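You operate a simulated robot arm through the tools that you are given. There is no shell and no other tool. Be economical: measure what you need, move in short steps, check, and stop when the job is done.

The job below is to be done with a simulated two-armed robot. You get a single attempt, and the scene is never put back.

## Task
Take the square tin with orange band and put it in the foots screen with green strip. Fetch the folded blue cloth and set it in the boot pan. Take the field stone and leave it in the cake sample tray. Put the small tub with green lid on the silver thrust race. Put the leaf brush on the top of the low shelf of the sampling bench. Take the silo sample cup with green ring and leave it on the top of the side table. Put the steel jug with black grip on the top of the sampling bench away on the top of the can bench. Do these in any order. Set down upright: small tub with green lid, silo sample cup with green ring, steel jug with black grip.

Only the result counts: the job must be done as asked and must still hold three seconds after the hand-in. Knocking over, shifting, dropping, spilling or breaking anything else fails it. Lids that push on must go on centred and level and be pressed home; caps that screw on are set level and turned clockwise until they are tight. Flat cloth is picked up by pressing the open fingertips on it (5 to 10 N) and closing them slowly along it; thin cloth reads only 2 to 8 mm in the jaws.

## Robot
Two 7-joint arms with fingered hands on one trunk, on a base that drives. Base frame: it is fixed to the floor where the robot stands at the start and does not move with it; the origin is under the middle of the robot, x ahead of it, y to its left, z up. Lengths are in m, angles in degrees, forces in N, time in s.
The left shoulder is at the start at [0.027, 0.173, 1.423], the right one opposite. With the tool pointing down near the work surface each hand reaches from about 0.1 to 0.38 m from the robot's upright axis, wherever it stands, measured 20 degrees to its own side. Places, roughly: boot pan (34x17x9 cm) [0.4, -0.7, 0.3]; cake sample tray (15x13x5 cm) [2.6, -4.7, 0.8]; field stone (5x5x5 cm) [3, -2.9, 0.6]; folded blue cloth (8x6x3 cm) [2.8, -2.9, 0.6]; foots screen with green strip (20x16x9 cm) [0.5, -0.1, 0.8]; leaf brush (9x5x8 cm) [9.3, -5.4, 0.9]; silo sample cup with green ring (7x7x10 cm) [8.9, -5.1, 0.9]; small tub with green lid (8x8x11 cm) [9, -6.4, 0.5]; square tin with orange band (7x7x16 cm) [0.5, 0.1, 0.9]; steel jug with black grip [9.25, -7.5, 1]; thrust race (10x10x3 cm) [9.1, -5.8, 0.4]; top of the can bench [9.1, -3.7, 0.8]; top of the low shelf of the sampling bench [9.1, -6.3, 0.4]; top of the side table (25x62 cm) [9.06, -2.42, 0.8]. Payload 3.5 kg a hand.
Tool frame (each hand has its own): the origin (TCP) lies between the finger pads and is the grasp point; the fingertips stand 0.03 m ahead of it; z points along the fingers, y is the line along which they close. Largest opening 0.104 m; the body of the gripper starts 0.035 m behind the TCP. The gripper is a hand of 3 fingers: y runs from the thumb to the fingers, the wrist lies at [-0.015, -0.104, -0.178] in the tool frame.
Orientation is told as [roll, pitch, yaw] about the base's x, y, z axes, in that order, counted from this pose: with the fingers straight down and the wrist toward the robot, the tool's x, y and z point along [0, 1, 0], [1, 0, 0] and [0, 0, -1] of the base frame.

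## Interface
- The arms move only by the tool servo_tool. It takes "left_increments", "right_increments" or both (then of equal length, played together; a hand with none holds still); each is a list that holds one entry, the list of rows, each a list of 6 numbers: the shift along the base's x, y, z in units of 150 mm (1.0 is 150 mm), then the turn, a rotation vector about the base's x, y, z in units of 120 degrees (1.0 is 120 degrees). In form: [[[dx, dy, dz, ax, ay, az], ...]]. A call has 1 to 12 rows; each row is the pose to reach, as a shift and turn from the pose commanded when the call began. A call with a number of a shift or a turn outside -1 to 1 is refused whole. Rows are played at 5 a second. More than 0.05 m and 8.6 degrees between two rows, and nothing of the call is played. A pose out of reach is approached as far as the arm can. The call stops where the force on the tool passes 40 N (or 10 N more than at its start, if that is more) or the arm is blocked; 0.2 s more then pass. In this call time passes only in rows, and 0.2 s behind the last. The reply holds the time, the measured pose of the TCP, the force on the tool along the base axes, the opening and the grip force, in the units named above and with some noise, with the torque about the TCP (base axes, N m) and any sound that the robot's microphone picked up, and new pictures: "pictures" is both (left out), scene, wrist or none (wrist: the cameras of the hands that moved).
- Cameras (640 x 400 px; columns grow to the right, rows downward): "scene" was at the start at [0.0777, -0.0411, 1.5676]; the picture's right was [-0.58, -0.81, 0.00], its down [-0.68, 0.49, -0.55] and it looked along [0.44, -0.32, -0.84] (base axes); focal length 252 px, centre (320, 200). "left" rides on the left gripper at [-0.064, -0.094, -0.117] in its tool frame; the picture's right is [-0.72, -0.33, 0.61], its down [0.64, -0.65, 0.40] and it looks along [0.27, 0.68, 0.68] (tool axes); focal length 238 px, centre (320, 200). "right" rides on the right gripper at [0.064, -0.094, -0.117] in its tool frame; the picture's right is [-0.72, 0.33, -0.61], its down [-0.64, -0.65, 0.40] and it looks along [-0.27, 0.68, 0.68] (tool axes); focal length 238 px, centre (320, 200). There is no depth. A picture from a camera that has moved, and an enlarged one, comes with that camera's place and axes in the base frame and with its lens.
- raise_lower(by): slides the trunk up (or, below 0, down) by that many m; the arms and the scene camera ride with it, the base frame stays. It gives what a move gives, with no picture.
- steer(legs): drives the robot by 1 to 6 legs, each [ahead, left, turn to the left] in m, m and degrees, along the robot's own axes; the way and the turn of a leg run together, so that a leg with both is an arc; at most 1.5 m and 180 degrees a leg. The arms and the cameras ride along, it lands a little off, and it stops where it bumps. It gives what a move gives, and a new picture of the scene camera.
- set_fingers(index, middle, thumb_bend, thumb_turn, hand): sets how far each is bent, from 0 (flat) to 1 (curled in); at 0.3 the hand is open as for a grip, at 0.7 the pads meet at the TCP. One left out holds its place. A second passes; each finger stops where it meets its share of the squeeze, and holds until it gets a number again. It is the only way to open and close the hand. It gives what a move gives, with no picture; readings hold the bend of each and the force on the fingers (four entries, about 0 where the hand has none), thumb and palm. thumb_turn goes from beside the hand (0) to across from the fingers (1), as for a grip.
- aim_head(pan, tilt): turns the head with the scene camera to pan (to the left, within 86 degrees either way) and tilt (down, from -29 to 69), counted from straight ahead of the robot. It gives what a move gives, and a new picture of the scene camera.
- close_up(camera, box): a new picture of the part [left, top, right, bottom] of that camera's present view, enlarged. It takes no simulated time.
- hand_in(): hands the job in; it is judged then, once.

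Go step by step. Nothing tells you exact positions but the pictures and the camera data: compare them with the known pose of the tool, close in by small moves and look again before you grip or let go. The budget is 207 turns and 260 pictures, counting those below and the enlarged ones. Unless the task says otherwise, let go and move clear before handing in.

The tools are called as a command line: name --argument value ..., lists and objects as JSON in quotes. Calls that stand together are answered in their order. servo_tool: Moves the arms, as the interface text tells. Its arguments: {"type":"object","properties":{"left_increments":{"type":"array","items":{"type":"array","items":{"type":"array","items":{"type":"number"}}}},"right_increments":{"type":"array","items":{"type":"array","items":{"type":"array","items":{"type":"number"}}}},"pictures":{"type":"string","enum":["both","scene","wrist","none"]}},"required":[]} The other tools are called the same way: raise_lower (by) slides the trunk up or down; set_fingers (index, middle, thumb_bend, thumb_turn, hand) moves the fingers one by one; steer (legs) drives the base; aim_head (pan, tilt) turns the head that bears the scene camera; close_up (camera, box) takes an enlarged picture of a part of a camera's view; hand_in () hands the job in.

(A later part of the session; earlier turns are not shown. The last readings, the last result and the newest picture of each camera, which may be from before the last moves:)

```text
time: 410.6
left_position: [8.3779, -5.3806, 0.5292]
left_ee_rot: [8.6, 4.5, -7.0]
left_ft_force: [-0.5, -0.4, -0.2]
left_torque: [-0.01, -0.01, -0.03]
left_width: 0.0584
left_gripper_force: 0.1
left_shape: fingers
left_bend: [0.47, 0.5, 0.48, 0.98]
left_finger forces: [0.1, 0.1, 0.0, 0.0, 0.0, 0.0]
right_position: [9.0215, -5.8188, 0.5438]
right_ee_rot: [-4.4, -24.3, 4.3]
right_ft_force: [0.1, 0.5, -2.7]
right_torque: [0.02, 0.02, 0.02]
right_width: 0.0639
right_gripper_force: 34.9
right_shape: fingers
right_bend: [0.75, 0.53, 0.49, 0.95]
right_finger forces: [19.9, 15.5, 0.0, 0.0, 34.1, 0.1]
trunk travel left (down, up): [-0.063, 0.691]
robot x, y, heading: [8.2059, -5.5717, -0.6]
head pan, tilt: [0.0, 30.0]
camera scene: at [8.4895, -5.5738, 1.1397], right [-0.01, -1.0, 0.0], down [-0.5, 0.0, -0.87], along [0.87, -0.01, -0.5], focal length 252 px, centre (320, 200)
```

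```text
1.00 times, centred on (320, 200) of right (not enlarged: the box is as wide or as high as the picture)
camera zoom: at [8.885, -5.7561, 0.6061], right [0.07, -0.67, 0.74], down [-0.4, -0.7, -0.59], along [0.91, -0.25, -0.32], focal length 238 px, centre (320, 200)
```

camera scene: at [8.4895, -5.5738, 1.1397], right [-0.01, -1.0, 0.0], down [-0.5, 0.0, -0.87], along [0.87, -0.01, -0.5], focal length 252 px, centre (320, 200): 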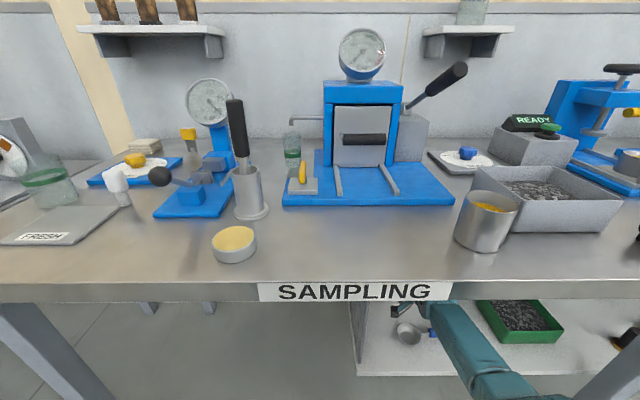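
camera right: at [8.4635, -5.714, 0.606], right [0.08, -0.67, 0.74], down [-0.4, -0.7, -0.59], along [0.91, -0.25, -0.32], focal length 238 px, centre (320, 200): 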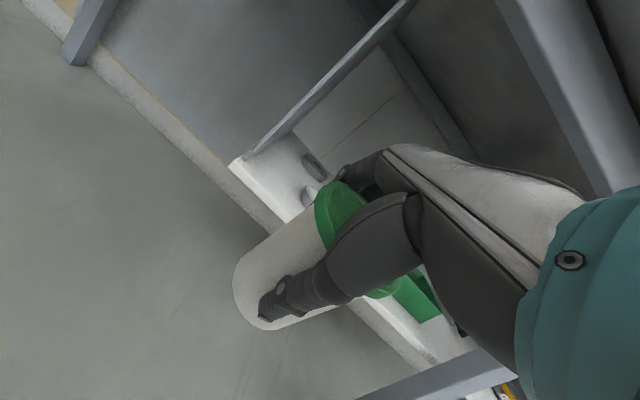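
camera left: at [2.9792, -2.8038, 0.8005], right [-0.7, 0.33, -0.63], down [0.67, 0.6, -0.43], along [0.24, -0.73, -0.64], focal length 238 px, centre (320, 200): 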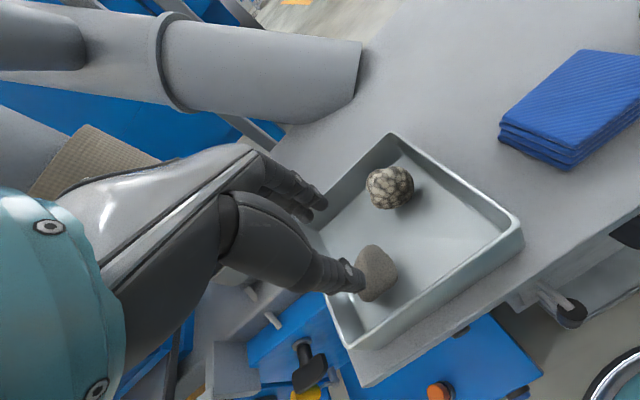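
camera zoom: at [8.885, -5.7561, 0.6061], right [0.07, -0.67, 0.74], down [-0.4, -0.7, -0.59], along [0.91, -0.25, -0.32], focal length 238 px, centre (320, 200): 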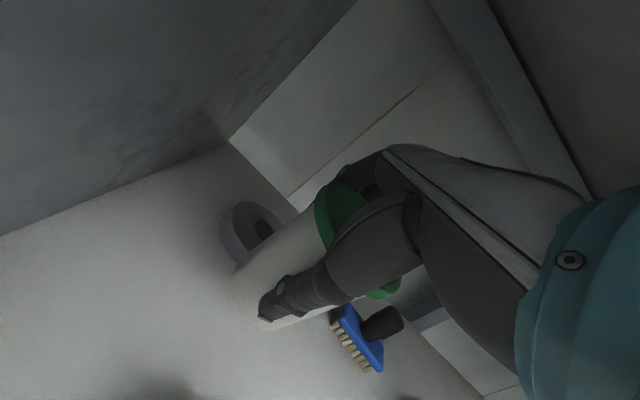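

steer --legs '[[0.128, 0.008, 0]]'

servo_tool --right_increments '[[[0.0, 0, 0.0, 0.01, 0.05, 0], [0.0, 0.0, 0.0, 0.025, 0.1, 0]]]' --pictures "wrist"

```text
time: 411.9
left_position: [8.5056, -5.3721, 0.5298]
left_ee_rot: [8.7, 4.5, -6.9]
left_ft_force: [-0.3, 0.2, -0.2]
left_torque: [-0.01, 0.01, 0.0]
left_width: 0.0582
left_gripper_force: 0.1
left_shape: fingers
left_bend: [0.47, 0.5, 0.48, 0.98]
left_finger forces: [0.1, 0.0, 0.1, 0.1, 0.0, 0.1]
right_position: [9.1482, -5.8121, 0.5438]
right_ee_rot: [-4.5, -24.2, 4.3]
right_ft_force: [0.5, 0.1, -2.2]
right_torque: [0.05, 0.02, -0.04]
right_width: 0.0637
right_gripper_force: 34.9
right_shape: fingers
right_bend: [0.75, 0.53, 0.49, 0.95]
right_finger forces: [19.9, 15.5, 0.0, 0.0, 34.2, 0.0]
trunk travel left (down, up): [-0.063, 0.691]
robot x, y, heading: [8.3331, -5.5618, -0.4]
head pan, tilt: [0.0, 30.0]
camera scene: at [8.6177, -5.5671, 1.1397], right [-0.01, -1.0, 0.0], down [-0.5, 0.0, -0.87], along [0.87, -0.01, -0.5], focal length 252 px, centre (320, 200)
```

scene: 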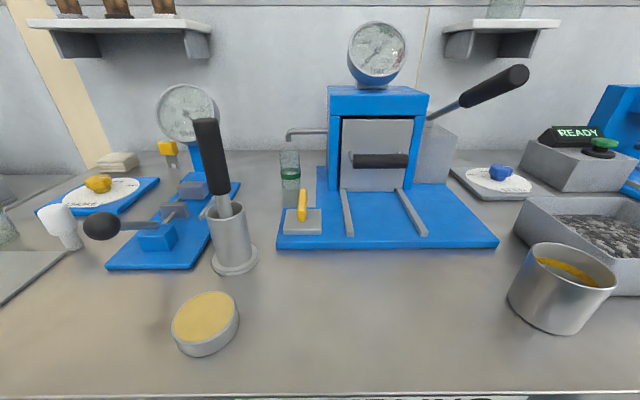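

```text
time: 412.5
left_position: [8.5007, -5.3741, 0.5312]
left_ee_rot: [8.9, 4.2, -7.3]
left_ft_force: [0.2, -0.5, 0.8]
left_torque: [-0.02, -0.01, 0.01]
left_width: 0.0585
left_gripper_force: 0.1
left_shape: fingers
left_bend: [0.47, 0.5, 0.48, 0.98]
left_finger forces: [0.1, 0.1, 0.1, 0.0, 0.0, 0.0]
right_position: [9.1176, -5.8115, 0.5133]
right_ee_rot: [-0.6, -14.0, 2.6]
right_ft_force: [0.0, 3.0, 28.3]
right_torque: [-0.34, -0.16, 0.03]
right_width: 0.0635
right_gripper_force: 42.0
right_shape: fingers
right_bend: [0.75, 0.51, 0.52, 0.96]
right_finger forces: [22.5, 25.5, 0.0, 0.0, 35.5, 0.0]
trunk travel left (down, up): [-0.063, 0.691]
robot x, y, heading: [8.3332, -5.5619, -0.9]
head pan, tilt: [0.0, 30.0]
stopped in row 2 (right hand): the force on the tool passed its limit at 56 N (the readings are from after the stop); the commanded pose is now the measured one
camera right: at [8.9964, -5.7528, 0.6021], right [0.2, -0.7, 0.68], down [-0.51, -0.67, -0.54], along [0.84, -0.24, -0.49], focal length 238 px, centre (320, 200)
```

right: 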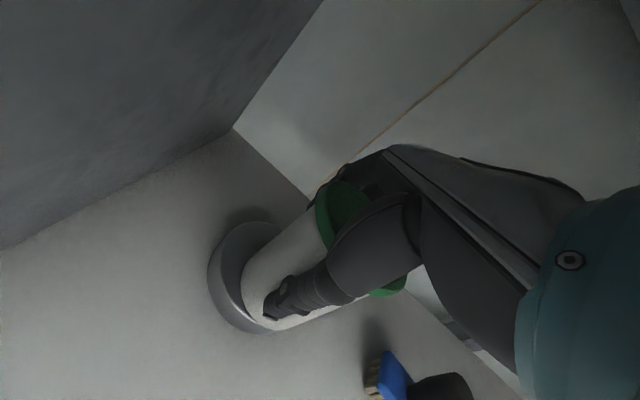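

The tub touched down on the race, about 1.3 cm short of its centre. Lift slightly, move 1.3 cm forward, and set down again.

raise_lower --by 0.018

steer --legs '[[0.014, 0, 0]]'

close_up --camera "right" --box '[150, 150, 450, 400]'

```text
time: 412.8
left_position: [8.5007, -5.3758, 0.5326]
left_ee_rot: [8.8, 4.3, -7.4]
left_ft_force: [0.5, 0.1, -0.6]
left_torque: [-0.01, 0.02, 0.01]
left_width: 0.0581
left_gripper_force: 0.1
left_shape: fingers
left_bend: [0.47, 0.5, 0.48, 0.98]
left_finger forces: [0.1, 0.0, 0.1, 0.0, 0.0, 0.0]
right_position: [9.1181, -5.8133, 0.514]
right_ee_rot: [-0.5, -14.6, 2.4]
right_ft_force: [-0.3, 5.4, 23.4]
right_torque: [-0.29, 0.06, 0.05]
right_width: 0.0632
right_gripper_force: 40.9
right_shape: fingers
right_bend: [0.75, 0.52, 0.51, 0.96]
right_finger forces: [23.2, 22.5, 0.1, 0.0, 36.6, 0.1]
trunk travel left (down, up): [-0.065, 0.689]
robot x, y, heading: [8.3287, -5.5654, -0.7]
head pan, tilt: [0.0, 30.0]
stopped: the force on the tool passed its limit at 55 N (the readings are from after the stop); the commanded pose is now the measured one
```

```text
time: 413.9
left_position: [8.5103, -5.3736, 0.5325]
left_ee_rot: [8.7, 3.9, -7.9]
left_ft_force: [0.8, 0.0, 0.7]
left_torque: [0.01, -0.01, 0.0]
left_width: 0.0584
left_gripper_force: 0.2
left_shape: fingers
left_bend: [0.47, 0.5, 0.48, 0.98]
left_finger forces: [0.0, 0.0, 0.1, 0.1, 0.0, 0.1]
right_position: [9.1196, -5.8149, 0.5146]
right_ee_rot: [-0.4, -15.1, 1.9]
right_ft_force: [-0.5, 2.8, 10.4]
right_torque: [-0.24, 0.12, -0.06]
right_width: 0.0627
right_gripper_force: 38.4
right_shape: fingers
right_bend: [0.75, 0.53, 0.51, 0.96]
right_finger forces: [21.4, 19.8, 0.0, 0.0, 35.4, 0.1]
trunk travel left (down, up): [-0.065, 0.689]
robot x, y, heading: [8.3407, -5.5608, -1.3]
head pan, tilt: [0.0, 30.0]
stopped in leg 1: the force on the tool passed its limit at 40 N (the readings are from after the stop); the commanded pose is now the measured one
camera scene: at [8.6112, -5.5676, 1.1446], right [-0.02, -1.0, 0.0], down [-0.49, 0.01, -0.87], along [0.87, -0.02, -0.49], focal length 252 px, centre (320, 200)
```

scene: 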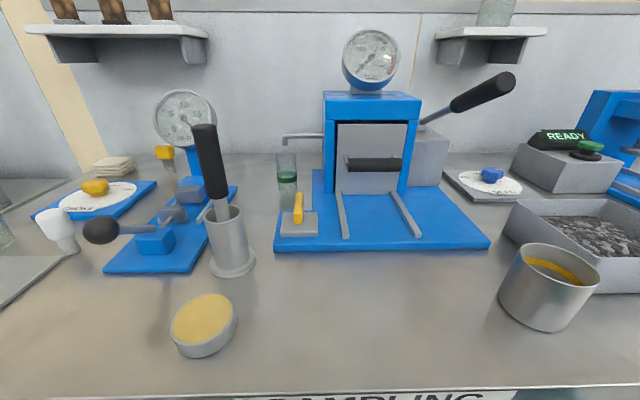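

```text
1.60 times, centred on (300, 275) of right
camera zoom: at [8.998, -5.7543, 0.601], right [0.18, -0.71, 0.68], down [-0.5, -0.66, -0.55], along [0.84, -0.25, -0.48], focal length 381 px, centre (352, 80)
```

zoom: 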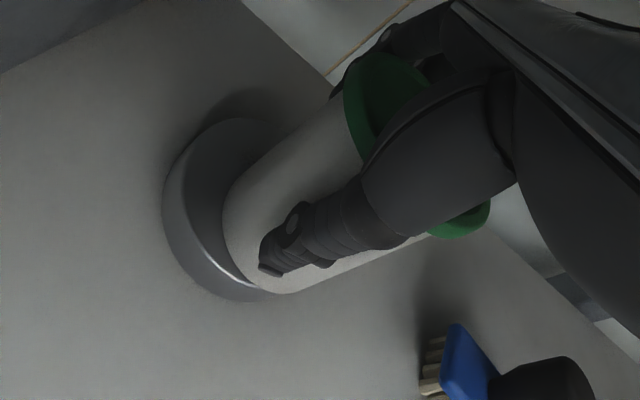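

The elbow is wedging under the apron. I'll tilt and lift the tub back off, reverse out, drop the trunk fully for a lower elbow, and re-enter.

servo_tool --right_increments '[[[0.0, 0, 0.06, -0.01, -0.05, 0], [0.0, 0.0, 0.14, -0.02, -0.09, 0], [0.0, 0.0, 0.2, -0.02, -0.1, 0]]]' --pictures "none"

steer --legs '[[-0.42, 0, 1]]'

```text
time: 414.7
left_position: [8.5145, -5.3748, 0.5314]
left_ee_rot: [8.7, 4.6, -7.6]
left_ft_force: [0.2, -0.7, 0.1]
left_torque: [0.01, 0.04, 0.01]
left_width: 0.0584
left_gripper_force: 0.1
left_shape: fingers
left_bend: [0.47, 0.5, 0.48, 0.98]
left_finger forces: [0.1, 0.0, 0.0, 0.0, 0.0, 0.1]
right_position: [9.1217, -5.8141, 0.5323]
right_ee_rot: [-3.5, -25.7, 3.2]
right_ft_force: [-0.2, 0.0, -1.7]
right_torque: [0.04, -0.03, -0.01]
right_width: 0.0614
right_gripper_force: 33.6
right_shape: fingers
right_bend: [0.75, 0.55, 0.5, 0.96]
right_finger forces: [20.3, 14.3, 0.0, 0.0, 32.8, 0.1]
trunk travel left (down, up): [-0.065, 0.689]
robot x, y, heading: [8.341, -5.5632, -1.1]
head pan, tilt: [0.0, 30.0]
```

```text
time: 417.2
left_position: [8.0933, -5.3678, 0.5311]
left_ee_rot: [8.7, 4.4, -6.2]
left_ft_force: [0.1, -0.7, -0.4]
left_torque: [0.0, -0.01, -0.04]
left_width: 0.0582
left_gripper_force: 0.1
left_shape: fingers
left_bend: [0.47, 0.5, 0.48, 0.98]
left_finger forces: [0.0, 0.1, 0.0, 0.0, 0.1, 0.0]
right_position: [8.713, -5.7895, 0.5338]
right_ee_rot: [-3.5, -25.9, 4.7]
right_ft_force: [0.2, -0.6, -1.9]
right_torque: [0.06, 0.01, -0.01]
right_width: 0.061
right_gripper_force: 33.1
right_shape: fingers
right_bend: [0.75, 0.55, 0.5, 0.96]
right_finger forces: [20.3, 14.1, 0.1, 0.0, 32.5, 0.0]
trunk travel left (down, up): [-0.065, 0.689]
robot x, y, heading: [7.9197, -5.5606, 0.3]
head pan, tilt: [0.0, 30.0]
camera scene: at [8.2058, -5.5589, 1.1413], right [0.0, -1.0, 0.0], down [-0.5, 0.0, -0.87], along [0.87, 0.0, -0.5], focal length 252 px, centre (320, 200)
```

scene: 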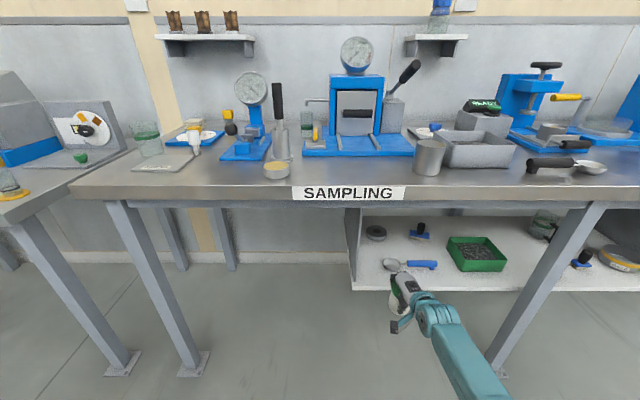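

raise_lower --by -0.06

servo_tool --right_increments '[[[0.1, 0, 0.2, 0.0, 0.0, 0], [0.2, 0.0, 0.4, 0.0, 0.0, 0], [0.3, 0.0, 0.48, 0.0, 0.0, 0]]]' --pictures "scene"

```text
time: 418.2
left_position: [8.0925, -5.3666, 0.4707]
left_ee_rot: [8.6, 4.4, -6.2]
left_ft_force: [0.0, 0.3, -0.7]
left_torque: [0.03, -0.03, 0.01]
left_width: 0.0586
left_gripper_force: 0.1
left_shape: fingers
left_bend: [0.47, 0.5, 0.48, 0.98]
left_finger forces: [0.0, 0.0, 0.0, 0.0, 0.0, 0.1]
right_position: [8.7122, -5.7893, 0.4735]
right_ee_rot: [-3.5, -25.9, 4.6]
right_ft_force: [0.2, 0.5, -1.7]
right_torque: [0.02, -0.01, 0.03]
right_width: 0.0609
right_gripper_force: 33.1
right_shape: fingers
right_bend: [0.75, 0.55, 0.5, 0.96]
right_finger forces: [20.3, 14.0, 0.1, 0.0, 32.2, 0.0]
trunk travel left (down, up): [-0.005, 0.749]
robot x, y, heading: [7.9215, -5.5623, 0.4]
head pan, tilt: [0.0, 30.0]
```

```text
time: 419.0
left_position: [8.0931, -5.3673, 0.4702]
left_ee_rot: [8.7, 4.3, -6.2]
left_ft_force: [0.1, 0.3, -0.5]
left_torque: [-0.02, 0.0, 0.0]
left_width: 0.0586
left_gripper_force: 0.1
left_shape: fingers
left_bend: [0.47, 0.5, 0.48, 0.98]
left_finger forces: [0.0, 0.0, 0.1, 0.2, 0.0, 0.0]
right_position: [8.7584, -5.7905, 0.5451]
right_ee_rot: [-3.5, -25.9, 4.7]
right_ft_force: [-0.3, 0.3, -2.7]
right_torque: [0.02, 0.01, -0.01]
right_width: 0.0608
right_gripper_force: 33.4
right_shape: fingers
right_bend: [0.75, 0.55, 0.5, 0.96]
right_finger forces: [20.4, 13.7, 0.1, 0.0, 31.9, 0.0]
trunk travel left (down, up): [-0.005, 0.749]
robot x, y, heading: [7.9253, -5.5577, 0.4]
head pan, tilt: [0.0, 30.0]
camera scene: at [8.2432, -5.5587, 1.0767], right [0.0, -1.0, 0.0], down [-0.5, 0.0, -0.87], along [0.87, 0.0, -0.5], focal length 252 px, centre (320, 200)
```

scene: 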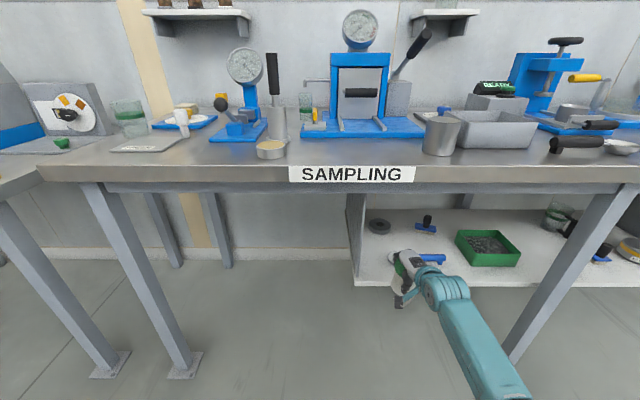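

Reach is good now (elbow lower). Re-enter to the race.

steer --legs '[[0.395, -0.02, 0]]'

servo_tool --right_increments '[[[0.0, 0, 0.0, 0.01, 0.05, 0], [0.0, 0.0, 0.0, 0.022, 0.105, 0]]]' --pictures "wrist"

```text
time: 421.5
left_position: [8.4873, -5.3852, 0.4716]
left_ee_rot: [8.8, 4.4, -6.2]
left_ft_force: [-0.2, -1.0, 0.3]
left_torque: [0.03, -0.01, -0.02]
left_width: 0.0588
left_gripper_force: 0.0
left_shape: fingers
left_bend: [0.47, 0.5, 0.48, 0.98]
left_finger forces: [0.1, 0.1, 0.0, 0.1, 0.1, 0.0]
right_position: [9.1526, -5.8105, 0.5447]
right_ee_rot: [-3.5, -25.9, 4.5]
right_ft_force: [0.2, -0.6, -1.9]
right_torque: [0.02, 0.04, 0.02]
right_width: 0.0609
right_gripper_force: 32.6
right_shape: fingers
right_bend: [0.75, 0.55, 0.5, 0.96]
right_finger forces: [20.3, 13.6, 0.0, 0.0, 31.6, 0.1]
trunk travel left (down, up): [-0.005, 0.749]
robot x, y, heading: [8.3189, -5.5831, 0.0]
head pan, tilt: [0.0, 30.0]
camera scene: at [8.6374, -5.5777, 1.0767], right [0.0, -1.0, 0.0], down [-0.5, 0.0, -0.87], along [0.87, 0.0, -0.5], focal length 252 px, centre (320, 200)
```

scene: 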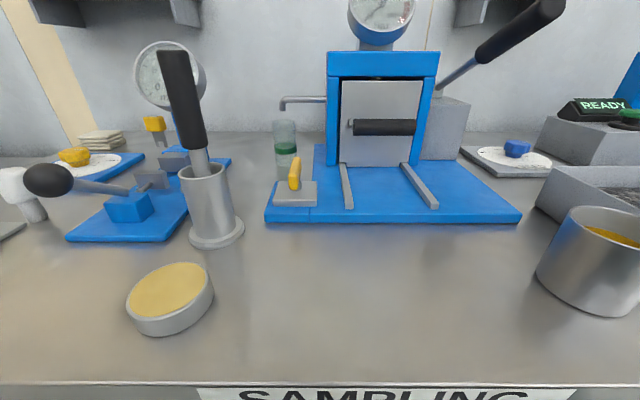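

```text
time: 422.1
left_position: [8.4871, -5.3862, 0.471]
left_ee_rot: [8.7, 4.4, -6.3]
left_ft_force: [0.0, -0.1, -0.5]
left_torque: [0.01, 0.0, -0.01]
left_width: 0.0584
left_gripper_force: 0.0
left_shape: fingers
left_bend: [0.47, 0.5, 0.48, 0.98]
left_finger forces: [0.0, 0.0, 0.0, 0.1, 0.0, 0.0]
right_position: [9.1519, -5.8103, 0.5449]
right_ee_rot: [0.3, -13.4, 3.3]
right_ft_force: [-0.4, 0.2, -2.3]
right_torque: [0.02, -0.02, 0.0]
right_width: 0.0605
right_gripper_force: 32.4
right_shape: fingers
right_bend: [0.75, 0.55, 0.5, 0.96]
right_finger forces: [20.5, 13.6, 0.0, 0.0, 31.0, 0.0]
trunk travel left (down, up): [-0.005, 0.749]
robot x, y, heading: [8.3176, -5.5775, -0.0]
head pan, tilt: [0.0, 30.0]
camera right: at [9.031, -5.7535, 0.6351], right [0.22, -0.71, 0.67], down [-0.5, -0.67, -0.55], along [0.84, -0.22, -0.5], focal length 238 px, centre (320, 200)
```

right: 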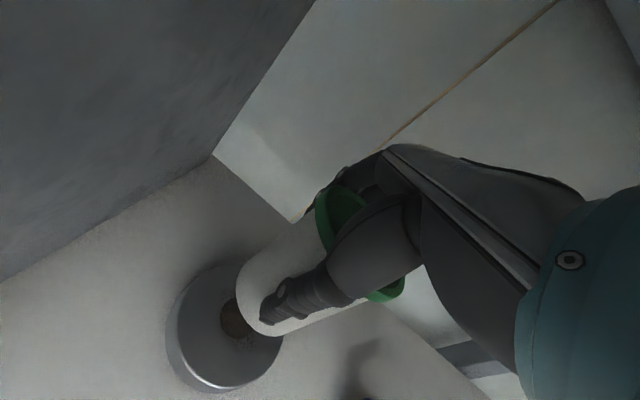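

Tub is upright and free. Relative to the race it's about 2 cm too far in; shift back slightly and lower with the arm.

steer --legs '[[-0.019, 0.008, 0]]'

servo_tool --right_increments '[[[0.0, 0, -0.06, 0, 0, 0], [0.0, 0.0, -0.11, 0, 0, 0], [0.0, 0.0, -0.14, 0, 0, 0]]]' --pictures "wrist"

```text
time: 422.9
left_position: [8.4671, -5.3776, 0.4704]
left_ee_rot: [8.8, 4.3, -6.2]
left_ft_force: [-0.2, -0.1, 0.0]
left_torque: [0.0, -0.03, 0.02]
left_width: 0.0583
left_gripper_force: 0.1
left_shape: fingers
left_bend: [0.47, 0.5, 0.48, 0.98]
left_finger forces: [0.0, 0.1, 0.0, 0.0, 0.0, 0.0]
right_position: [9.1334, -5.8014, 0.5443]
right_ee_rot: [0.1, -13.5, 3.3]
right_ft_force: [0.5, -0.3, -1.5]
right_torque: [0.0, 0.01, -0.02]
right_width: 0.0608
right_gripper_force: 32.5
right_shape: fingers
right_bend: [0.75, 0.55, 0.5, 0.96]
right_finger forces: [20.4, 13.5, 0.0, 0.0, 31.0, 0.1]
trunk travel left (down, up): [-0.005, 0.749]
robot x, y, heading: [8.3003, -5.5726, 0.3]
head pan, tilt: [0.0, 30.0]
camera scene: at [8.6183, -5.5698, 1.0767], right [0.0, -1.0, 0.0], down [-0.5, 0.0, -0.87], along [0.87, 0.0, -0.5], focal length 252 px, centre (320, 200)
```

scene: 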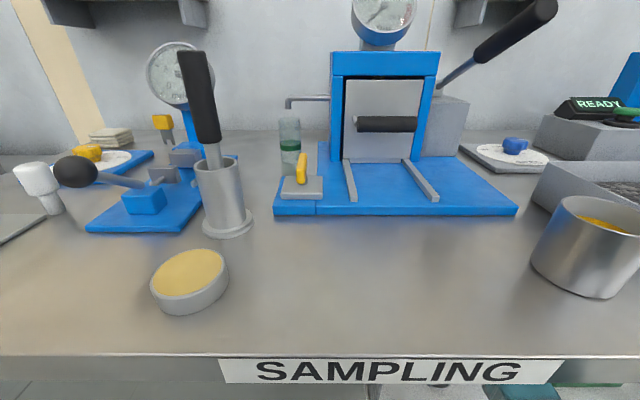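

```text
time: 423.7
left_position: [8.4678, -5.3774, 0.47]
left_ee_rot: [8.7, 4.4, -6.3]
left_ft_force: [0.1, 0.9, -0.3]
left_torque: [0.02, 0.0, 0.02]
left_width: 0.0585
left_gripper_force: 0.1
left_shape: fingers
left_bend: [0.47, 0.5, 0.48, 0.98]
left_finger forces: [0.0, 0.0, 0.1, 0.0, 0.0, 0.0]
right_position: [9.1328, -5.8008, 0.5227]
right_ee_rot: [0.2, -13.5, 3.4]
right_ft_force: [-0.3, -0.7, -2.2]
right_torque: [0.0, -0.04, 0.03]
right_width: 0.0604
right_gripper_force: 32.7
right_shape: fingers
right_bend: [0.75, 0.55, 0.5, 0.96]
right_finger forces: [20.3, 13.6, 0.1, 0.1, 31.0, 0.0]
trunk travel left (down, up): [-0.005, 0.749]
robot x, y, heading: [8.2998, -5.5709, 0.0]
head pan, tilt: [0.0, 30.0]
camera right: at [9.0122, -5.7452, 0.6136], right [0.22, -0.71, 0.67], down [-0.5, -0.67, -0.55], along [0.84, -0.22, -0.5], focal length 238 px, centre (320, 200)
```

right: 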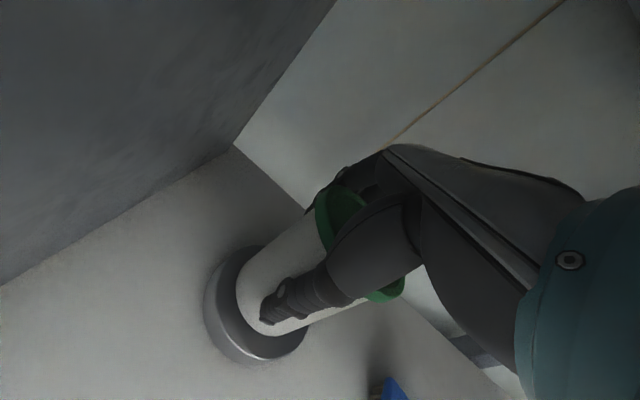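

Nicely centred. Lower the remaining few millimetres.

servo_tool --right_increments '[[[-0.02, 0, -0.03, 0, 0, 0], [-0.02, 0.0, -0.06, 0, 0, 0], [-0.02, 0.0, -0.08, 0, 0, 0]]]' --pictures "none"

```text
time: 424.5
left_position: [8.466, -5.3775, 0.4715]
left_ee_rot: [8.7, 4.3, -6.2]
left_ft_force: [0.1, -0.3, 1.3]
left_torque: [-0.04, -0.02, -0.01]
left_width: 0.0583
left_gripper_force: 0.0
left_shape: fingers
left_bend: [0.47, 0.5, 0.48, 0.98]
left_finger forces: [0.1, 0.0, 0.1, 0.0, 0.0, 0.0]
right_position: [9.132, -5.8016, 0.5163]
right_ee_rot: [0.2, -14.0, 3.6]
right_ft_force: [-3.2, 1.8, 11.1]
right_torque: [-0.23, -0.08, -0.08]
right_width: 0.0606
right_gripper_force: 37.4
right_shape: fingers
right_bend: [0.75, 0.55, 0.5, 0.96]
right_finger forces: [22.8, 16.1, 0.0, 0.1, 36.4, 0.0]
trunk travel left (down, up): [-0.005, 0.749]
robot x, y, heading: [8.2998, -5.5695, 0.2]
head pan, tilt: [0.0, 30.0]
```

set_fingers --hand "right" --index 0.2 --middle 0.2 --thumb_bend 0.22

servo_tool --right_increments '[[[0, 0, 0.1, -0.0, -0.0, 0], [0.0, 0.0, 0.2, -0.005, -0.03, 0], [0.0, 0.0, 0.28, -0.01, -0.07, 0], [0, 0, 0.32, -0.02, -0.12, 0]]]' --pictures "wrist"

```text
time: 425.5
left_position: [8.4688, -5.3779, 0.4705]
left_ee_rot: [8.7, 4.6, -6.2]
left_ft_force: [-1.5, -1.1, 0.1]
left_torque: [0.0, 0.0, -0.02]
left_width: 0.0585
left_gripper_force: 0.1
left_shape: fingers
left_bend: [0.47, 0.5, 0.48, 0.98]
left_finger forces: [0.0, 0.0, 0.0, 0.0, 0.1, 0.0]
right_position: [9.1303, -5.8027, 0.511]
right_ee_rot: [0.2, -13.5, 3.4]
right_ft_force: [0.1, 0.0, 0.1]
right_torque: [-0.06, -0.06, -0.02]
right_width: 0.1242
right_gripper_force: 0.2
right_shape: fingers
right_bend: [0.2, 0.2, 0.22, 0.97]
right_finger forces: [0.0, 0.0, 0.1, 0.0, 0.5, 0.0]
trunk travel left (down, up): [-0.005, 0.749]
robot x, y, heading: [8.3021, -5.5702, 0.4]
head pan, tilt: [0.0, 30.0]
```

```text
time: 426.5
left_position: [8.468, -5.3777, 0.4701]
left_ee_rot: [8.7, 4.3, -6.2]
left_ft_force: [-0.1, -0.4, 0.5]
left_torque: [0.01, 0.0, 0.02]
left_width: 0.0584
left_gripper_force: 0.1
left_shape: fingers
left_bend: [0.47, 0.5, 0.48, 0.98]
left_finger forces: [0.0, 0.0, 0.0, 0.1, 0.0, 0.0]
right_position: [9.1311, -5.8025, 0.5612]
right_ee_rot: [-3.4, -27.7, 4.6]
right_ft_force: [-0.2, 0.1, -0.3]
right_torque: [0.0, -0.02, 0.03]
right_width: 0.1241
right_gripper_force: 0.1
right_shape: fingers
right_bend: [0.2, 0.2, 0.22, 0.97]
right_finger forces: [0.0, 0.1, 0.1, 0.1, 0.1, 0.0]
trunk travel left (down, up): [-0.005, 0.749]
robot x, y, heading: [8.2955, -5.5728, 0.2]
head pan, tilt: [0.0, 30.0]
camera right: at [8.9908, -5.7421, 0.6151], right [0.04, -0.68, 0.73], down [-0.35, -0.69, -0.63], along [0.94, -0.23, -0.27], focal length 238 px, centre (320, 200)
```

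right: 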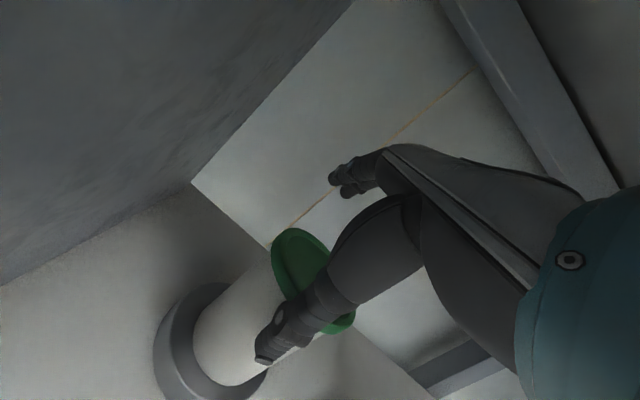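

The tub stands centred on the race. Back the hand out over the lid.

steer --legs '[[-0.2, 0, 0], [-0.35, 0, 0]]'

close_up --camera "scene" --box '[320, 170, 580, 310]'

```text
time: 429.9
left_position: [7.9249, -5.3811, 0.4704]
left_ee_rot: [8.7, 4.4, -5.9]
left_ft_force: [1.1, 0.1, -0.1]
left_torque: [0.01, 0.0, 0.02]
left_width: 0.0583
left_gripper_force: 0.0
left_shape: fingers
left_bend: [0.47, 0.5, 0.48, 0.98]
left_finger forces: [0.0, 0.0, 0.0, 0.1, 0.0, 0.0]
right_position: [8.5892, -5.8003, 0.5605]
right_ee_rot: [-3.4, -27.7, 4.9]
right_ft_force: [0.3, -0.1, 0.3]
right_torque: [0.0, -0.05, -0.02]
right_width: 0.1243
right_gripper_force: 0.0
right_shape: fingers
right_bend: [0.2, 0.2, 0.22, 0.97]
right_finger forces: [0.1, 0.0, 0.1, 0.0, 0.0, 0.0]
trunk travel left (down, up): [-0.005, 0.749]
robot x, y, heading: [7.7569, -5.5755, 0.5]
head pan, tilt: [0.0, 30.0]
camera scene: at [8.0755, -5.5712, 1.0768], right [0.01, -1.0, 0.0], down [-0.5, 0.0, -0.87], along [0.87, 0.01, -0.5], focal length 252 px, centre (320, 200)
```

scene: 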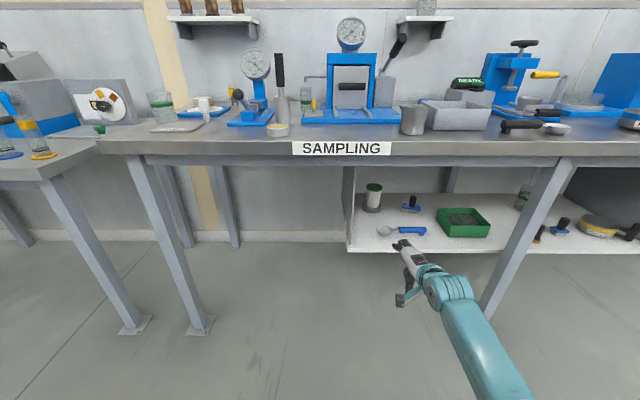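

```text
2.46 times, centred on (450, 240) of scene
camera zoom: at [8.0755, -5.5712, 1.0768], right [0.01, -1.0, 0.0], down [-0.5, 0.0, -0.87], along [0.87, 0.01, -0.5], focal length 621 px, centre (0, 102)
```

zoom: 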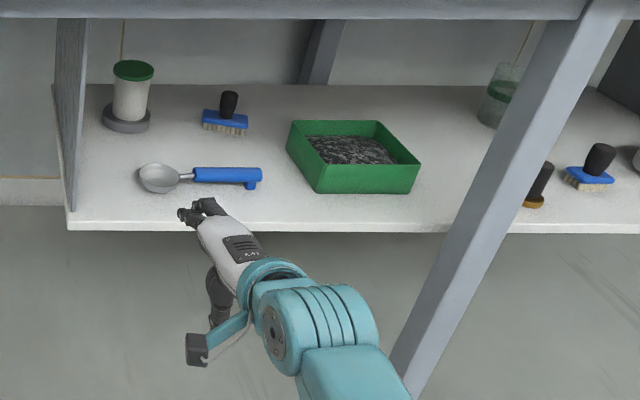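

Tub and brush are both in place. Now the jug at the right end: raise the trunk, drive along the bench and look.

raise_lower --by 0.4

raise_lower --by 0.2

steer --legs '[[-0.1, -1.45, 0], [0, -0.3, 0]]'

close_up --camera "scene" --box '[200, 130, 460, 290]'

```text
time: 433.8
left_position: [7.9245, -5.3808, 0.8704]
left_ee_rot: [8.6, 4.4, -5.8]
left_ft_force: [0.5, 0.5, 0.0]
left_torque: [0.0, 0.0, -0.01]
left_width: 0.0583
left_gripper_force: 0.0
left_shape: fingers
left_bend: [0.47, 0.5, 0.48, 0.98]
left_finger forces: [0.1, 0.1, 0.0, 0.0, 0.0, 0.0]
right_position: [8.5609, -5.801, 1.1622]
right_ee_rot: [-5.0, -43.1, 5.9]
right_ft_force: [-1.0, 0.0, 1.0]
right_torque: [0.0, 0.0, -0.02]
right_width: 0.1239
right_gripper_force: 0.0
right_shape: fingers
right_bend: [0.2, 0.2, 0.22, 0.97]
right_finger forces: [0.0, 0.0, 0.0, 0.0, 0.0, 0.0]
trunk travel left (down, up): [-0.405, 0.349]
robot x, y, heading: [7.7552, -5.5739, 0.5]
head pan, tilt: [0.0, 30.0]
```

```text
time: 435.9
left_position: [7.9258, -5.3807, 1.0709]
left_ee_rot: [8.7, 4.4, -5.9]
left_ft_force: [0.2, 1.0, 0.7]
left_torque: [0.01, 0.01, -0.01]
left_width: 0.0583
left_gripper_force: 0.0
left_shape: fingers
left_bend: [0.47, 0.5, 0.48, 0.98]
left_finger forces: [0.0, 0.1, 0.0, 0.0, 0.0, 0.0]
right_position: [8.5565, -5.8013, 1.3777]
right_ee_rot: [-5.2, -44.2, 5.9]
right_ft_force: [1.2, 0.2, 0.7]
right_torque: [-0.03, 0.01, 0.0]
right_width: 0.1241
right_gripper_force: 0.0
right_shape: fingers
right_bend: [0.2, 0.2, 0.22, 0.97]
right_finger forces: [0.0, 0.0, 0.0, 0.0, 0.0, 0.0]
trunk travel left (down, up): [-0.605, 0.149]
robot x, y, heading: [7.7597, -5.5748, 0.3]
head pan, tilt: [0.0, 30.0]
```

```text
time: 444.7
left_position: [7.8556, -7.1086, 1.0716]
left_ee_rot: [8.6, 4.4, -5.1]
left_ft_force: [0.3, -0.5, -0.3]
left_torque: [0.03, 0.01, 0.02]
left_width: 0.0583
left_gripper_force: 0.0
left_shape: fingers
left_bend: [0.47, 0.5, 0.48, 0.98]
left_finger forces: [0.1, 0.0, 0.0, 0.0, 0.1, 0.0]
right_position: [8.494, -7.521, 1.3787]
right_ee_rot: [-5.2, -44.3, 6.8]
right_ft_force: [0.1, 0.4, 0.3]
right_torque: [0.02, 0.0, -0.01]
right_width: 0.1241
right_gripper_force: 0.1
right_shape: fingers
right_bend: [0.2, 0.2, 0.22, 0.97]
right_finger forces: [0.0, 0.1, 0.0, 0.1, 0.1, 0.0]
trunk travel left (down, up): [-0.605, 0.149]
robot x, y, heading: [7.689, -7.3024, 1.4]
head pan, tilt: [0.0, 30.0]
camera scene: at [7.796, -7.303, 1.6935], right [0.02, -1.0, 0.0], down [-0.5, -0.01, -0.87], along [0.87, 0.02, -0.5], focal length 252 px, centre (320, 200)
```

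scene: 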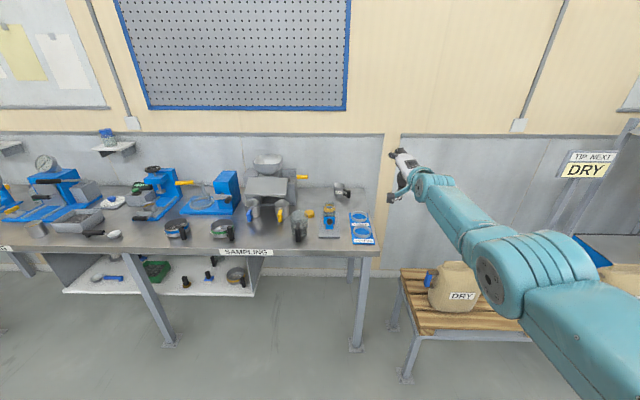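

```text
2.46 times, centred on (330, 210) of scene
camera zoom: at [7.796, -7.303, 1.6935], right [0.02, -1.0, 0.0], down [-0.5, -0.01, -0.87], along [0.87, 0.02, -0.5], focal length 621 px, centre (295, 175)
```

zoom: 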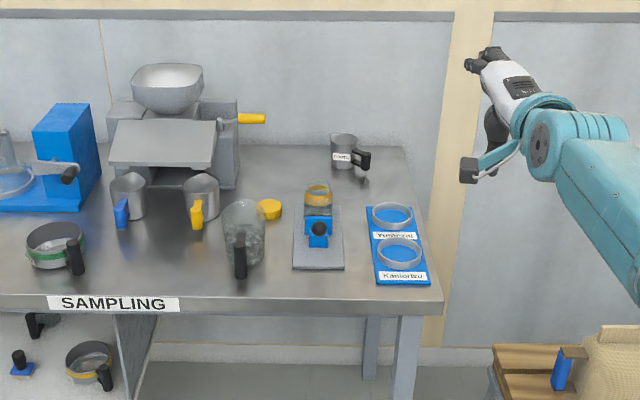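

close_up --camera "scene" --box '[310, 170, 380, 215]'

```text
8.89 times, centred on (345, 192) of scene
camera zoom: at [7.796, -7.303, 1.6935], right [0.02, -1.0, 0.0], down [-0.5, -0.01, -0.87], along [0.87, 0.02, -0.5], focal length 2242 px, centre (98, 267)
```

zoom: 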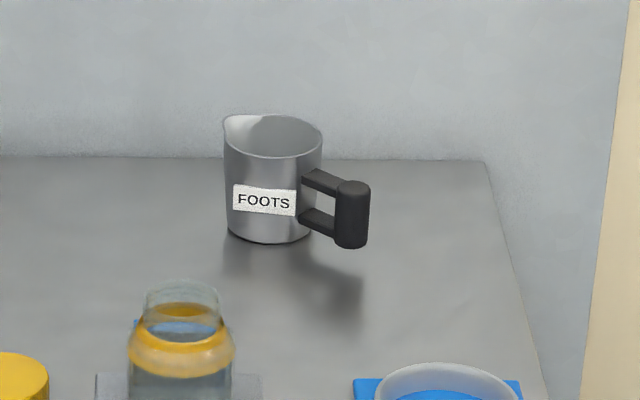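

The steel jug (label FOOTS, black grip) is at about [9.30, −7.40], rim ≈ 0.945, grip toward the front right. I'll set the same arm posture as for the brush and drive in from above.

raise_lower --by -0.1

servo_tool --right_increments '[[[-0.14, 0, -0.25, 0, 0.04, 0], [-0.28, 0.0, -0.5, 0, 0.08, 0], [-0.42, 0.0, -0.75, 0, 0.12, 0], [-0.57, 0, -1.0, 0, 0.165, 0]]]' --pictures "none"

steer --legs '[[0.4, 0.03, 3.5], [0.38, 0.03, 0]]'

close_up --camera "right" --box '[0, 0, 640, 400]'

```text
time: 446.0
left_position: [7.8568, -7.1087, 0.9714]
left_ee_rot: [8.7, 4.4, -5.1]
left_ft_force: [0.4, 0.0, 0.8]
left_torque: [0.05, 0.03, 0.04]
left_width: 0.0583
left_gripper_force: 0.0
left_shape: fingers
left_bend: [0.47, 0.5, 0.48, 0.98]
left_finger forces: [0.1, 0.0, 0.0, 0.0, 0.1, 0.0]
right_position: [8.4938, -7.5212, 1.2789]
right_ee_rot: [-5.2, -44.3, 6.8]
right_ft_force: [0.7, -0.2, -0.7]
right_torque: [0.01, 0.01, -0.01]
right_width: 0.1238
right_gripper_force: 0.0
right_shape: fingers
right_bend: [0.2, 0.2, 0.22, 0.97]
right_finger forces: [0.0, 0.0, 0.1, 0.1, 0.0, 0.0]
trunk travel left (down, up): [-0.505, 0.249]
robot x, y, heading: [7.6894, -7.3051, 1.1]
head pan, tilt: [0.0, 30.0]
```

```text
time: 447.0
left_position: [7.8565, -7.1092, 0.9711]
left_ee_rot: [8.8, 4.3, -5.2]
left_ft_force: [0.3, -0.4, 0.3]
left_torque: [-0.04, -0.03, -0.02]
left_width: 0.0582
left_gripper_force: 0.1
left_shape: fingers
left_bend: [0.47, 0.5, 0.48, 0.98]
left_finger forces: [0.1, 0.1, 0.0, 0.0, 0.0, 0.1]
right_position: [8.4089, -7.5208, 1.1296]
right_ee_rot: [-2.7, -24.5, 5.3]
right_ft_force: [0.5, 0.8, 0.3]
right_torque: [0.01, 0.0, 0.0]
right_width: 0.124
right_gripper_force: 0.0
right_shape: fingers
right_bend: [0.2, 0.2, 0.22, 0.97]
right_finger forces: [0.0, 0.0, 0.1, 0.0, 0.1, 0.0]
trunk travel left (down, up): [-0.505, 0.249]
robot x, y, heading: [7.6909, -7.3057, 1.5]
head pan, tilt: [0.0, 30.0]
```

```text
time: 451.5
left_position: [8.6137, -6.994, 0.9709]
left_ee_rot: [8.6, 4.5, -2.2]
left_ft_force: [0.2, -0.2, 0.2]
left_torque: [-0.01, 0.04, 0.01]
left_width: 0.0585
left_gripper_force: 0.1
left_shape: fingers
left_bend: [0.47, 0.5, 0.48, 0.98]
left_finger forces: [0.0, 0.0, 0.0, 0.1, 0.0, 0.0]
right_position: [9.1871, -7.376, 1.1303]
right_ee_rot: [-2.8, -24.5, 8.2]
right_ft_force: [0.1, 0.6, -0.3]
right_torque: [-0.01, 0.03, 0.02]
right_width: 0.1241
right_gripper_force: 0.2
right_shape: fingers
right_bend: [0.2, 0.2, 0.22, 0.97]
right_finger forces: [0.0, 0.0, 0.0, 0.1, 0.1, 0.0]
trunk travel left (down, up): [-0.505, 0.249]
robot x, y, heading: [8.4623, -7.1966, 4.5]
head pan, tilt: [0.0, 30.0]
camera scene: at [8.5722, -7.1896, 1.5932], right [0.07, -1.0, 0.0], down [-0.5, -0.04, -0.87], along [0.86, 0.06, -0.5], focal length 252 px, centre (320, 200)
```

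scene: 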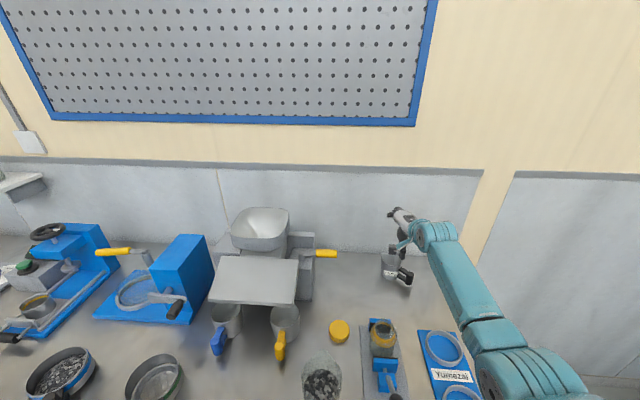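

```text
1.00 times, centred on (320, 200) of right (not enlarged: the box is as wide or as high as the picture)
camera zoom: at [9.0472, -7.3264, 1.193], right [0.13, -0.68, 0.72], down [-0.34, -0.71, -0.61], along [0.93, -0.17, -0.32], focal length 238 px, centre (320, 200)
```

zoom: 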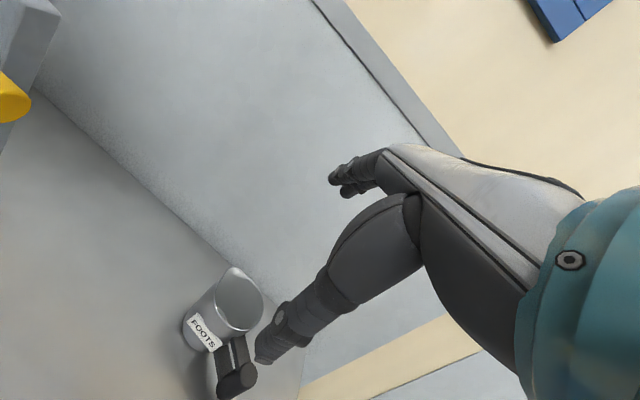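

Jug ≈ [9.272, −7.40]. Move over it, lower to just above, and reduce the tilt.

steer --legs '[[0.084, -0.03, 0]]'

raise_lower --by -0.14

servo_tool --right_increments '[[[0, 0, 0, 0, 0.04, 0], [0, 0, 0, 0.01, 0.08, 0]]]' --pictures "wrist"

```text
time: 452.6
left_position: [8.6996, -7.0165, 0.9705]
left_ee_rot: [8.7, 4.5, -2.2]
left_ft_force: [0.0, 0.0, -0.1]
left_torque: [0.01, 0.02, 0.03]
left_width: 0.0583
left_gripper_force: 0.1
left_shape: fingers
left_bend: [0.47, 0.5, 0.48, 0.98]
left_finger forces: [0.0, 0.0, 0.1, 0.0, 0.0, 0.1]
right_position: [9.2715, -7.3991, 1.1309]
right_ee_rot: [-2.6, -24.5, 8.1]
right_ft_force: [0.6, 0.4, -0.1]
right_torque: [0.01, 0.0, 0.02]
right_width: 0.1239
right_gripper_force: 0.1
right_shape: fingers
right_bend: [0.2, 0.2, 0.22, 0.97]
right_finger forces: [0.0, 0.0, 0.1, 0.1, 0.1, 0.1]
trunk travel left (down, up): [-0.505, 0.249]
robot x, y, heading: [8.543, -7.2221, 3.8]
head pan, tilt: [0.0, 30.0]
camera scene: at [8.6567, -7.2133, 1.5932], right [0.07, -1.0, 0.0], down [-0.5, -0.04, -0.87], along [0.86, 0.06, -0.5], focal length 252 px, centre (320, 200)
```

scene: 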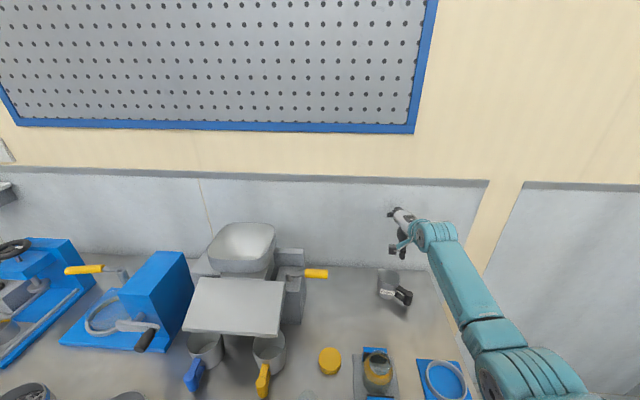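

```text
time: 453.5
left_position: [8.7074, -7.017, 0.9161]
left_ee_rot: [8.5, 2.5, -2.1]
left_ft_force: [-3.5, -0.1, 12.7]
left_torque: [-0.11, -0.32, -0.06]
left_width: 0.0516
left_gripper_force: 6.5
left_shape: fingers
left_bend: [0.52, 0.5, 0.48, 0.98]
left_finger forces: [13.6, 0.1, 0.0, 0.0, 0.1, 0.0]
right_position: [9.2724, -7.399, 1.0653]
right_ee_rot: [-2.6, -24.5, 8.2]
right_ft_force: [0.4, 0.1, -0.1]
right_torque: [0.0, -0.01, 0.0]
right_width: 0.1237
right_gripper_force: 0.0
right_shape: fingers
right_bend: [0.2, 0.2, 0.22, 0.97]
right_finger forces: [0.0, 0.0, 0.1, 0.0, 0.0, 0.0]
trunk travel left (down, up): [-0.442, 0.312]
robot x, y, heading: [8.5468, -7.222, 4.4]
head pan, tilt: [0.0, 30.0]
stopped: the force on the tool passed its limit at 68 N (the readings are from after the stop); the commanded pose is now the measured one
```

```text
time: 454.1
left_position: [8.7067, -7.0179, 0.9158]
left_ee_rot: [8.5, 2.5, -2.2]
left_ft_force: [-4.2, -0.1, 14.9]
left_torque: [-0.07, -0.35, 0.02]
left_width: 0.0523
left_gripper_force: 7.9
left_shape: fingers
left_bend: [0.52, 0.5, 0.48, 0.98]
left_finger forces: [14.9, 0.0, 0.1, 0.1, 0.1, 0.0]
right_position: [9.2705, -7.3986, 1.0673]
right_ee_rot: [0.0, -15.0, 7.3]
right_ft_force: [-0.8, 0.0, 0.6]
right_torque: [0.04, 0.02, 0.01]
right_width: 0.124
right_gripper_force: 0.0
right_shape: fingers
right_bend: [0.2, 0.2, 0.22, 0.97]
right_finger forces: [0.0, 0.0, 0.1, 0.0, 0.0, 0.0]
trunk travel left (down, up): [-0.442, 0.312]
robot x, y, heading: [8.5424, -7.2196, 4.2]
head pan, tilt: [0.0, 30.0]
camera right: at [9.1441, -7.352, 1.1534], right [0.25, -0.69, 0.68], down [-0.44, -0.7, -0.56], along [0.86, -0.16, -0.48], focal length 238 px, centre (320, 200)
```

right: 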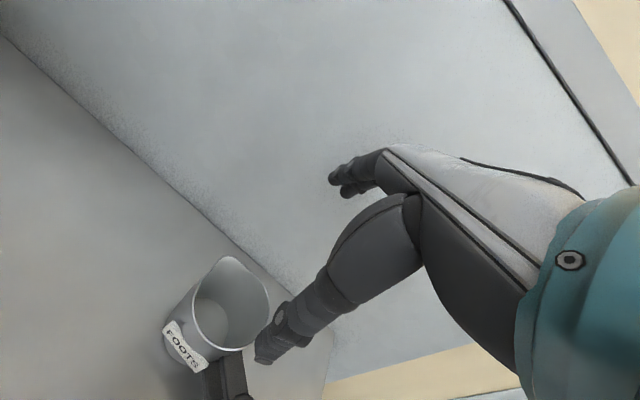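

The left hand came down on something at the bench edge. I'll lift the left hand straight up at once and draw it back.

servo_tool --left_increments '[[[0, 0, 0.2, 0, 0, 0], [0, 0, 0.5, 0, 0, 0], [-0.2, 0, 0.7, 0, 0, 0], [-0.4, 0, 0.9, 0, 0, 0]]]' --pictures "none"

aim_head --pan 20 --tilt 60

```text
time: 455.0
left_position: [8.6719, -6.9679, 0.9347]
left_ee_rot: [19.2, 4.2, 3.6]
left_ft_force: [-0.5, -0.7, -0.1]
left_torque: [0.01, 0.0, 0.0]
left_width: 0.0587
left_gripper_force: 0.0
left_shape: fingers
left_bend: [0.47, 0.5, 0.48, 0.98]
left_finger forces: [0.0, 0.0, 0.0, 0.0, 0.1, 0.0]
left hand out of reach, approached as far as the arm can: row 1, 2, 3, 4
right_position: [9.2706, -7.3998, 1.0671]
right_ee_rot: [0.1, -15.1, 7.3]
right_ft_force: [0.8, 0.4, 0.2]
right_torque: [-0.03, -0.01, -0.02]
right_width: 0.1238
right_gripper_force: 0.0
right_shape: fingers
right_bend: [0.2, 0.2, 0.22, 0.97]
right_finger forces: [0.0, 0.0, 0.1, 0.0, 0.1, 0.0]
trunk travel left (down, up): [-0.442, 0.312]
robot x, y, heading: [8.5423, -7.2208, 4.1]
head pan, tilt: [0.0, 30.0]
stopped in row 4 (left hand): the arm was blocked; the commanded pose is now the measured one
```

```text
time: 455.9
left_position: [8.6731, -6.9659, 0.935]
left_ee_rot: [19.1, 4.3, 3.4]
left_ft_force: [0.0, 0.3, -0.1]
left_torque: [-0.03, 0.02, -0.01]
left_width: 0.0586
left_gripper_force: 0.1
left_shape: fingers
left_bend: [0.47, 0.5, 0.48, 0.98]
left_finger forces: [0.0, 0.1, 0.0, 0.1, 0.0, 0.1]
right_position: [9.272, -7.4015, 1.0651]
right_ee_rot: [0.0, -15.0, 7.2]
right_ft_force: [0.6, 0.5, 0.3]
right_torque: [0.0, 0.02, -0.01]
right_width: 0.1242
right_gripper_force: 0.0
right_shape: fingers
right_bend: [0.2, 0.2, 0.22, 0.97]
right_finger forces: [0.0, 0.1, 0.0, 0.1, 0.0, 0.0]
trunk travel left (down, up): [-0.442, 0.312]
robot x, y, heading: [8.5441, -7.2245, 4.2]
head pan, tilt: [20.0, 60.0]
camera scene: at [8.6362, -7.1917, 1.4883], right [0.41, -0.91, 0.0], down [-0.79, -0.35, -0.5], along [0.46, 0.21, -0.87], focal length 252 px, centre (320, 200)
```

scene: 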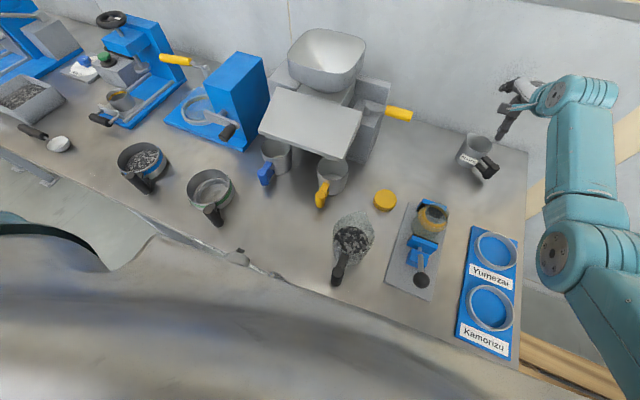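

Nothing was displaced — it was just the bench edge. I'll keep the trunk where it is and lower the right hand with the arm.

servo_tool --right_increments '[[[0, 0, -0.25, 0, 0.0, 0], [0, 0, -0.5, 0, 0, 0], [0, 0, -0.7, 0, 0, 0]]]' --pictures "wrist"

```text
time: 456.7
left_position: [8.6728, -6.9677, 0.9351]
left_ee_rot: [19.1, 4.3, 3.5]
left_ft_force: [0.6, -0.3, -0.4]
left_torque: [0.01, 0.03, -0.02]
left_width: 0.0585
left_gripper_force: 0.1
left_shape: fingers
left_bend: [0.47, 0.5, 0.48, 0.98]
left_finger forces: [0.0, 0.1, 0.0, 0.0, 0.0, 0.1]
right_position: [9.2689, -7.397, 0.9613]
right_ee_rot: [0.1, -15.1, 7.3]
right_ft_force: [-0.3, 0.6, 0.1]
right_torque: [-0.02, 0.01, 0.0]
right_width: 0.124
right_gripper_force: 0.1
right_shape: fingers
right_bend: [0.2, 0.2, 0.22, 0.97]
right_finger forces: [0.0, 0.0, 0.0, 0.0, 0.1, 0.0]
right hand out of reach, approached as far as the arm can: row 3
trunk travel left (down, up): [-0.442, 0.312]
robot x, y, heading: [8.5426, -7.2199, 4.5]
head pan, tilt: [20.0, 60.0]
camera right: at [9.1422, -7.3496, 1.048], right [0.25, -0.69, 0.68], down [-0.44, -0.7, -0.56], along [0.86, -0.16, -0.48], focal length 238 px, centre (320, 200)
```

right: 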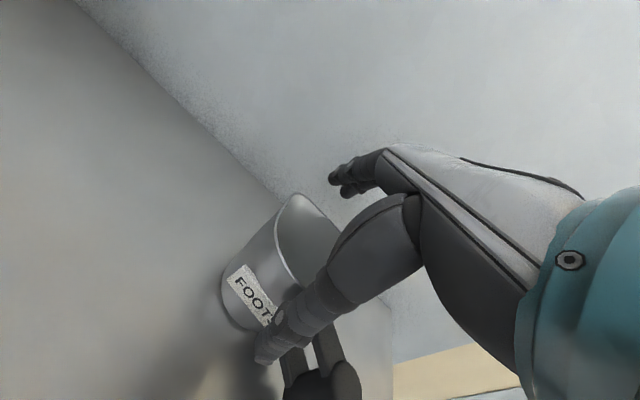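

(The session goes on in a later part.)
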